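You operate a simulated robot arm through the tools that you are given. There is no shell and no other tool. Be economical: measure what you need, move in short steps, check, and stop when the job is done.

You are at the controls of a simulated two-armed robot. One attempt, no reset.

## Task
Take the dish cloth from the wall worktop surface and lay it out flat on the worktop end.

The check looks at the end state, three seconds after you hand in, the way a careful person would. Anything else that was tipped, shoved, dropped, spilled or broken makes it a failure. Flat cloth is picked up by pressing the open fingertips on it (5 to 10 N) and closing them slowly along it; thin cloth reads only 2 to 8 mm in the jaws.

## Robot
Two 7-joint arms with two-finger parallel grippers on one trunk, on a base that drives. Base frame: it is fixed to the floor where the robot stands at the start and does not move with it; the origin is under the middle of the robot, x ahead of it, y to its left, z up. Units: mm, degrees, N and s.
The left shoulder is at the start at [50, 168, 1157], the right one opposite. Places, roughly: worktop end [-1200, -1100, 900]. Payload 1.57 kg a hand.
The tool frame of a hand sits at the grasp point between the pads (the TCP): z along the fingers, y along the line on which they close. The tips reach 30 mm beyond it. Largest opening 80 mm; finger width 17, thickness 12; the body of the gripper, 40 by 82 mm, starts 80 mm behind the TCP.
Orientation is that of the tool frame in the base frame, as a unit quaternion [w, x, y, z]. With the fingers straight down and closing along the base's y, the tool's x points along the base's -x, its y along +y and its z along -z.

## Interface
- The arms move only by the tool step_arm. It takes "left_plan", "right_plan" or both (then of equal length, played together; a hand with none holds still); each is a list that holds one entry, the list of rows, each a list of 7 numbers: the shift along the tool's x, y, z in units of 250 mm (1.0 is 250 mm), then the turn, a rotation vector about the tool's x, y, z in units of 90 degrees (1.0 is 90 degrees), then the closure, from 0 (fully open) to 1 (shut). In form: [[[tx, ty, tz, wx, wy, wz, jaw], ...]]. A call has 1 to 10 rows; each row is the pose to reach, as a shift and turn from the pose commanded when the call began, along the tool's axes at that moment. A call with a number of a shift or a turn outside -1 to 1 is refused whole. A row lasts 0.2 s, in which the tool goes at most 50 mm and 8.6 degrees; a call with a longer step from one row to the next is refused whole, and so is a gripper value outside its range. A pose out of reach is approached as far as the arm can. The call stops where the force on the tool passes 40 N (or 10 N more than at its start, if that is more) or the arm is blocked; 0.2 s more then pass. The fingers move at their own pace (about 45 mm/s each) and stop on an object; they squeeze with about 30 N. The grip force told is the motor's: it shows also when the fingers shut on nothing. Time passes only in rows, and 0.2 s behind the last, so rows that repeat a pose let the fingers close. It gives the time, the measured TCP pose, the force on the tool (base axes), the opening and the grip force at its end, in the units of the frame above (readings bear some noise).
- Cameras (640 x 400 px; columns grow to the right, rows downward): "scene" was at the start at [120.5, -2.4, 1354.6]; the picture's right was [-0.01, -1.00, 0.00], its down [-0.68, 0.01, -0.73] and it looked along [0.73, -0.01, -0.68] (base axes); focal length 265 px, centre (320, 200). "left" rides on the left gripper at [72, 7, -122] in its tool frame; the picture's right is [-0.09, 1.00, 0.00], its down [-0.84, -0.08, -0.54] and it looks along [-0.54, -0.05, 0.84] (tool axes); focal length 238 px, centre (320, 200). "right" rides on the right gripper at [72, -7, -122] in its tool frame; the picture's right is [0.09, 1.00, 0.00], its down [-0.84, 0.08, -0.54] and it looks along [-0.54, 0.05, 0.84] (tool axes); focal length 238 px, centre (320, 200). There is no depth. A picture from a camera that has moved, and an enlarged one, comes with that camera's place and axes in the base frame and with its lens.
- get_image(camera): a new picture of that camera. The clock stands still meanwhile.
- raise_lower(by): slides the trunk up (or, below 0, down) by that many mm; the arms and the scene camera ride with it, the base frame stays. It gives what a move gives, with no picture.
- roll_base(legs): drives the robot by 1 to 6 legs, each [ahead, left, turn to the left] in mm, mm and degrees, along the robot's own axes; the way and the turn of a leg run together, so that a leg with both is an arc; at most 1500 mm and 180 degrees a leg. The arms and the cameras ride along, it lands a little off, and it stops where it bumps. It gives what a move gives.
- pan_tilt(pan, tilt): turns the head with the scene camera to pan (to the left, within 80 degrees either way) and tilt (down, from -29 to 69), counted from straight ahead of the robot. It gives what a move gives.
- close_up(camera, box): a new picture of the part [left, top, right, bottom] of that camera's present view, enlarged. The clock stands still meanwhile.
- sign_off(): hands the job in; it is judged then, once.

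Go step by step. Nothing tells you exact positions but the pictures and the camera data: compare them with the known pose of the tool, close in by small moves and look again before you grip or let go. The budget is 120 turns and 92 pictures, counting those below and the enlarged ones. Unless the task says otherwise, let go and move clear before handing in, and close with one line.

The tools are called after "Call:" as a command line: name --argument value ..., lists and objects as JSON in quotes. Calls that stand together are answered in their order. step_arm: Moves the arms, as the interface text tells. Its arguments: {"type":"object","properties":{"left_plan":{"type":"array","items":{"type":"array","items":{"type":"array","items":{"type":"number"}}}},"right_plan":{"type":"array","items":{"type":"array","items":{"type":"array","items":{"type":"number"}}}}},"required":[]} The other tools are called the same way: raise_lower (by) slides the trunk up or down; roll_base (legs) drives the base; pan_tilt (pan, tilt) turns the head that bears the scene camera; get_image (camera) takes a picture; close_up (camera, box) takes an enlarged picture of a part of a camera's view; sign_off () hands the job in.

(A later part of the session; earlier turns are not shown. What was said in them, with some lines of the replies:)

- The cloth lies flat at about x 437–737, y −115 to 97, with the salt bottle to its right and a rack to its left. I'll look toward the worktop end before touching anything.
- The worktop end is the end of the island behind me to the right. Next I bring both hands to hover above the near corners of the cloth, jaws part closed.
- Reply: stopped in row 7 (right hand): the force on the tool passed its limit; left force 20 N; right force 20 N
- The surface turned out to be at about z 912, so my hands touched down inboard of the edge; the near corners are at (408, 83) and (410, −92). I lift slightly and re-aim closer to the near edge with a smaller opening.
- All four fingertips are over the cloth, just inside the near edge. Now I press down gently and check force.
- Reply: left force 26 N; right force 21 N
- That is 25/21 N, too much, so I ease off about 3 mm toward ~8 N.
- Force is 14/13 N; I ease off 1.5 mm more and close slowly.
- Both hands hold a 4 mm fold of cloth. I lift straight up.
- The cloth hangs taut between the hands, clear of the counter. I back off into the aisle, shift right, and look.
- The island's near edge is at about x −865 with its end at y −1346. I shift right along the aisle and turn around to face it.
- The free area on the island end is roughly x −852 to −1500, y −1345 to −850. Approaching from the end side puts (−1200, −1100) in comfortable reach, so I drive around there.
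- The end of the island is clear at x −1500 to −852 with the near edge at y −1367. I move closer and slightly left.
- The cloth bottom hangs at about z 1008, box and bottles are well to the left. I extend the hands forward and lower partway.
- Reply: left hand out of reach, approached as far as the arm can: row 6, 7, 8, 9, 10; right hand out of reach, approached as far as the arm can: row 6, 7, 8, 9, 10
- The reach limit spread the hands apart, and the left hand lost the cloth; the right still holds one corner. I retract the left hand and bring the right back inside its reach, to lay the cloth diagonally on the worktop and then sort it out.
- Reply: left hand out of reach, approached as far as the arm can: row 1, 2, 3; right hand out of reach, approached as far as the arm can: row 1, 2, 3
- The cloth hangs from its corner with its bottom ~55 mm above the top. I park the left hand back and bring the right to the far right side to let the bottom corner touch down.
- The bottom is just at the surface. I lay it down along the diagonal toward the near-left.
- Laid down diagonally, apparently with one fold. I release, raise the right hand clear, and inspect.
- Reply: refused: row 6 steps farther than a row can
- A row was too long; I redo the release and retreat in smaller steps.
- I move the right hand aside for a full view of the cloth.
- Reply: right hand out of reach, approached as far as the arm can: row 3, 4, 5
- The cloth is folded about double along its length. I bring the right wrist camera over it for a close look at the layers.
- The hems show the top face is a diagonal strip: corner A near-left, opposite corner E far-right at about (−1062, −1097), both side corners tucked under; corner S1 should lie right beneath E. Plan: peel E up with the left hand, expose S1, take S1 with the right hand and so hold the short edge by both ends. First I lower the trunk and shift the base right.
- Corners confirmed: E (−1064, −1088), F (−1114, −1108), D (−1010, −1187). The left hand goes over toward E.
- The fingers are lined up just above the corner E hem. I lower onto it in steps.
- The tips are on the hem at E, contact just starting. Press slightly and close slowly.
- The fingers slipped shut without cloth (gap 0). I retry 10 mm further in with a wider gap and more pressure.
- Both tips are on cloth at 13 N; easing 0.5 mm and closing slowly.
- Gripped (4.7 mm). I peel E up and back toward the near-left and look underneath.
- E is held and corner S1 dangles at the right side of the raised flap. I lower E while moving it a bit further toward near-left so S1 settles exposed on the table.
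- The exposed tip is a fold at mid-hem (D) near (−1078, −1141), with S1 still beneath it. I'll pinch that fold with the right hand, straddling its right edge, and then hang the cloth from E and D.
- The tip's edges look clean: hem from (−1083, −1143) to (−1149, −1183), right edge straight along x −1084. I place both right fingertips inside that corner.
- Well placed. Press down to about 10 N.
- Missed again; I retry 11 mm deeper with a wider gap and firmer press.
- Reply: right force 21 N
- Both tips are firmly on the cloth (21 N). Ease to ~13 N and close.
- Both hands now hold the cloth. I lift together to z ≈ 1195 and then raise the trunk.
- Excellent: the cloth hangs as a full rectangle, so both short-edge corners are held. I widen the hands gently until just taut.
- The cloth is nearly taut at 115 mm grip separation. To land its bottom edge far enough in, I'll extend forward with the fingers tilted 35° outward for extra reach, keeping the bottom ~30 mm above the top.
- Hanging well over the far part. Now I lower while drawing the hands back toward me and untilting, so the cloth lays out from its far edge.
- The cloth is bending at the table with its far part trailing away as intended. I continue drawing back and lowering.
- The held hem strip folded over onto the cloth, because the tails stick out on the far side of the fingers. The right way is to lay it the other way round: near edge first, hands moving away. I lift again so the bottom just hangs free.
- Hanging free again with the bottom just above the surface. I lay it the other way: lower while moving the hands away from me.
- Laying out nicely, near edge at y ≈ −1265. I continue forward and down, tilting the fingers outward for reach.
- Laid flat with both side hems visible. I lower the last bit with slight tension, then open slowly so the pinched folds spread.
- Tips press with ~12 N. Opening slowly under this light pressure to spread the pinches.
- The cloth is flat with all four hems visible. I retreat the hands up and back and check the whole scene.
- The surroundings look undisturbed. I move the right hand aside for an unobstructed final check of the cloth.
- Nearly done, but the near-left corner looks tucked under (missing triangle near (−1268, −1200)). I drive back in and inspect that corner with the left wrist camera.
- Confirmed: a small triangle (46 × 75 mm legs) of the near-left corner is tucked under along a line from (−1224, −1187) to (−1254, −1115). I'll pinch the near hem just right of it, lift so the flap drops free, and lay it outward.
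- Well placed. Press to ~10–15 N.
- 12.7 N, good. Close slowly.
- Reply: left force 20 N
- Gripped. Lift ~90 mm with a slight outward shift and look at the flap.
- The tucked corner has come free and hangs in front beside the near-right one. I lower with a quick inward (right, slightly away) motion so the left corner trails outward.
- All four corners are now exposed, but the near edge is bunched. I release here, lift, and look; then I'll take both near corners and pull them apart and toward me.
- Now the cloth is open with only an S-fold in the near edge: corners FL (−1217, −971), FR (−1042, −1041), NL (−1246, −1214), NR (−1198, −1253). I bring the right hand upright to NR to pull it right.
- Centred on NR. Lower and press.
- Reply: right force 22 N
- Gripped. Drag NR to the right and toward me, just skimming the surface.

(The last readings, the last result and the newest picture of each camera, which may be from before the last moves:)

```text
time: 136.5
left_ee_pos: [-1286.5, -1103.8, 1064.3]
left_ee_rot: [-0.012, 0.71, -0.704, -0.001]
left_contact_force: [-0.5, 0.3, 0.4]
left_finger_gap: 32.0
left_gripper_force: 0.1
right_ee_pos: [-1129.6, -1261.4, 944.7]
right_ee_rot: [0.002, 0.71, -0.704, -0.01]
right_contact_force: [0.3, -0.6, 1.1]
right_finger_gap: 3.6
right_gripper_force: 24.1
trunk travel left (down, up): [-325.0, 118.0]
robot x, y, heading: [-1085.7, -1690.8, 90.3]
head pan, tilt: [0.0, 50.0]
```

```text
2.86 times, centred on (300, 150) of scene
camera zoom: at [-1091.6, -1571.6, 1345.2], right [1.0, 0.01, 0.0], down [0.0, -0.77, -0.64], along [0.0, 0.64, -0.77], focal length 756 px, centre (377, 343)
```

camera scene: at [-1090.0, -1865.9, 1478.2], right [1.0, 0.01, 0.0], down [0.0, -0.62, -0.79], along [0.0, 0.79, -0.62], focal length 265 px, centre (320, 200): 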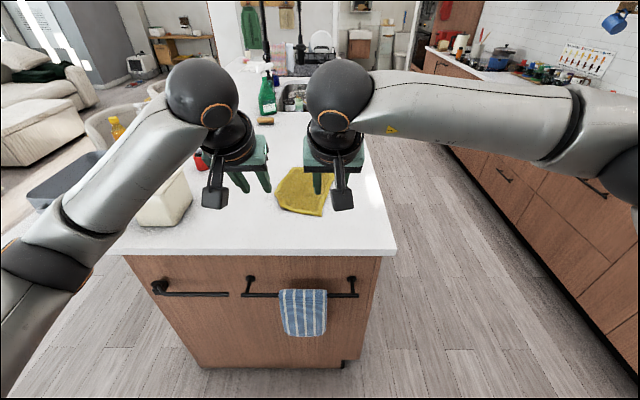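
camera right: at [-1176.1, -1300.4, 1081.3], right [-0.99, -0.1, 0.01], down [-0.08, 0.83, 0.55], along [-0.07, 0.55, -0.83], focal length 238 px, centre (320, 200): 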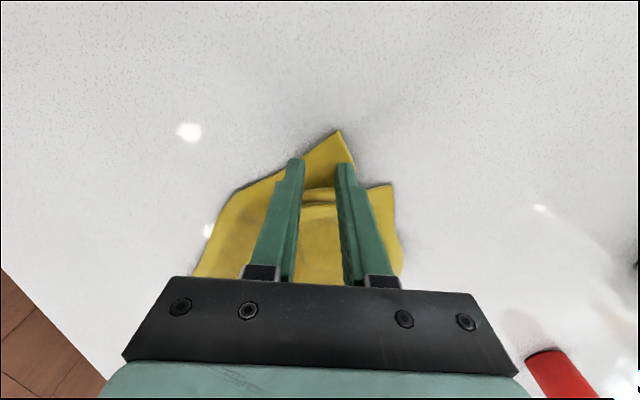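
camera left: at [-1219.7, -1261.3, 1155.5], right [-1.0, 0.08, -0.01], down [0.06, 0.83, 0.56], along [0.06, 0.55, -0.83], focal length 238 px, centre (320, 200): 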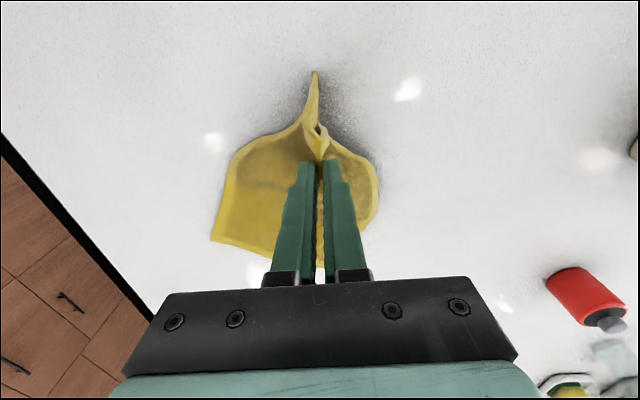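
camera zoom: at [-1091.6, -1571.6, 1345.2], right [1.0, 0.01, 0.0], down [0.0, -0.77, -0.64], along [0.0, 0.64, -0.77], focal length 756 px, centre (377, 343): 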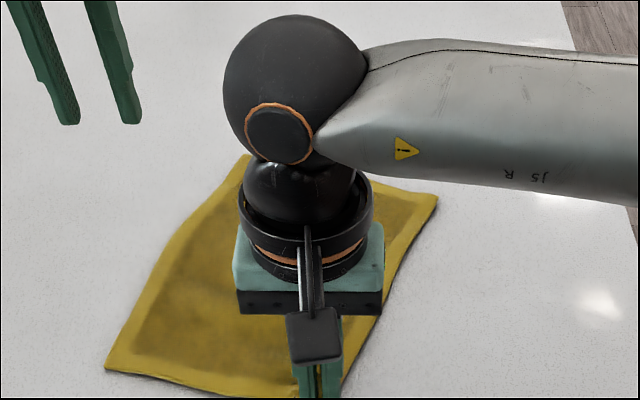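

It opened up beautifully; all sides look straight. Release with a light press-open and retreat up and to the right.

Call:
step_arm --right_plan '[[[0, 0, 0.01, 0, 0, 0, 1], [0, 0, 0.012, 0, 0, 0, 0.92], [0, 0, 0.012, 0, 0, 0, 0.84], [0, 0, 0.012, 0, 0, 0, 0.76], [0, 0, 0.012, 0, 0, 0, 0.74], [0, 0, -0.06, 0, 0, 0, 0.74], [0, 0, -0.2, 0, 0, 0, 0.74], [0.03, -0.12, -0.33, 0, 0, 0, 0.74], [0.06, -0.26, -0.45, 0, 0, 0, 0.74], [0.1, -0.4, -0.5, 0, 0, 0, 0.74]]]'

Call:
step_arm --right_plan '[[[0.08, -0.15, 0, 0, 0, 0, 0.74], [0.15, -0.3, 0, 0, 0, 0, 0.74], [0.22, -0.45, 0, 0, 0, 0, 0.74]]]'

Call:
close_up --camera "scene" --box '[180, 80, 420, 240]'

```text
time: 138.7
left_ee_pos: [-1288.0, -1103.7, 1064.7]
left_ee_rot: [-0.011, 0.71, -0.704, 0.0]
left_contact_force: [0.1, 0.3, 0.7]
left_finger_gap: 31.8
left_gripper_force: 0.1
right_ee_pos: [-1027.4, -1289.4, 1067.2]
right_ee_rot: [0.002, 0.71, -0.704, -0.009]
right_contact_force: [-0.1, -0.2, 0.0]
right_finger_gap: 20.9
right_gripper_force: 0.0
trunk travel left (down, up): [-325.0, 118.0]
robot x, y, heading: [-1093.3, -1685.0, 90.4]
head pan, tilt: [0.0, 50.0]
```

```text
time: 139.5
left_ee_pos: [-1287.0, -1104.1, 1064.9]
left_ee_rot: [-0.011, 0.71, -0.704, -0.002]
left_contact_force: [-1.0, 0.3, 0.0]
left_finger_gap: 31.9
left_gripper_force: 0.0
right_ee_pos: [-912.0, -1341.9, 1065.7]
right_ee_rot: [0.002, 0.709, -0.705, -0.009]
right_contact_force: [0.6, 0.2, 0.0]
right_finger_gap: 20.9
right_gripper_force: 0.1
trunk travel left (down, up): [-325.0, 118.0]
robot x, y, heading: [-1085.1, -1685.3, 90.2]
head pan, tilt: [0.0, 50.0]
```

```text
2.50 times, centred on (300, 160) of scene
camera zoom: at [-1091.0, -1571.9, 1345.2], right [1.0, 0.01, 0.0], down [0.0, -0.77, -0.64], along [0.0, 0.64, -0.77], focal length 661 px, centre (370, 300)
```

zoom: 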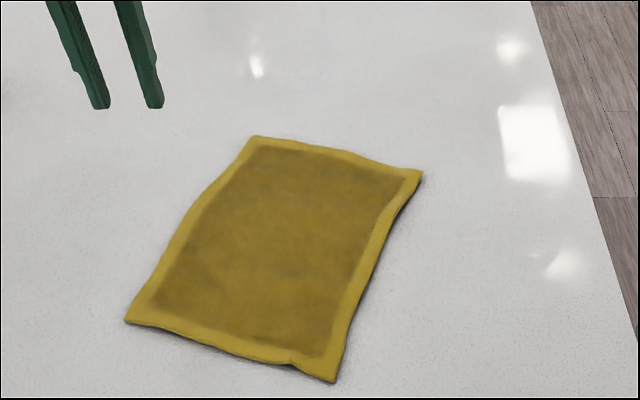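

The cloth lies fully flat with all four corners out. I raise the hands, back away, and do one last overview.

Call:
raise_lower --by 110

Call:
roll_base --legs '[[-350, 0, 0]]'

Call:
get_image --camera "scene"

```text
time: 141.0
left_ee_pos: [-1289.0, -1104.2, 1174.8]
left_ee_rot: [-0.012, 0.71, -0.704, 0.0]
left_contact_force: [-0.1, 0.1, 0.6]
left_finger_gap: 31.9
left_gripper_force: 0.2
right_ee_pos: [-914.0, -1340.1, 1176.3]
right_ee_rot: [0.002, 0.709, -0.705, -0.009]
right_contact_force: [0.8, -0.1, -0.6]
right_finger_gap: 20.9
right_gripper_force: 0.0
trunk travel left (down, up): [-435.0, 8.0]
robot x, y, heading: [-1089.4, -1687.9, 90.6]
head pan, tilt: [0.0, 50.0]
```

```text
time: 143.3
left_ee_pos: [-1284.5, -1459.6, 1174.4]
left_ee_rot: [-0.012, 0.709, -0.705, -0.001]
left_contact_force: [0.0, 0.5, 0.5]
left_finger_gap: 31.9
left_gripper_force: 0.0
right_ee_pos: [-910.3, -1697.9, 1175.9]
right_ee_rot: [0.002, 0.709, -0.705, -0.01]
right_contact_force: [0.4, 0.4, 0.2]
right_finger_gap: 20.8
right_gripper_force: 0.0
trunk travel left (down, up): [-435.0, 8.0]
robot x, y, heading: [-1087.0, -2046.5, 90.0]
head pan, tilt: [0.0, 50.0]
```

```text
10 pictures are left
camera scene: at [-1089.8, -1928.7, 1455.2], right [1.0, 0.0, 0.0], down [0.0, -0.77, -0.64], along [0.0, 0.64, -0.77], focal length 265 px, centre (320, 200)
```

scene: 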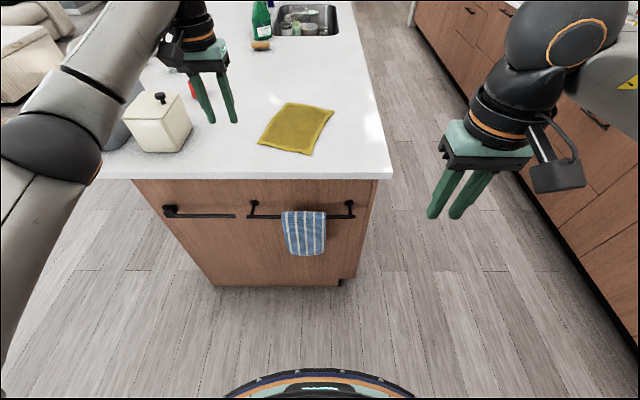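

The cloth lies flat on the worktop end, everything else stands where it was, and both hands are clear, so I hand in.

Call:
sign_off

```text
The job is handed in.
```

The dish cloth is lying flat on the worktop end, centred at about x −1170, y −1130, with all four corners showing. Nothing in view looked moved or tipped, and both hands are empty and clear. It took extra handling: the left hand lost its grip once, and I had to pull a tucked-under corner straight.
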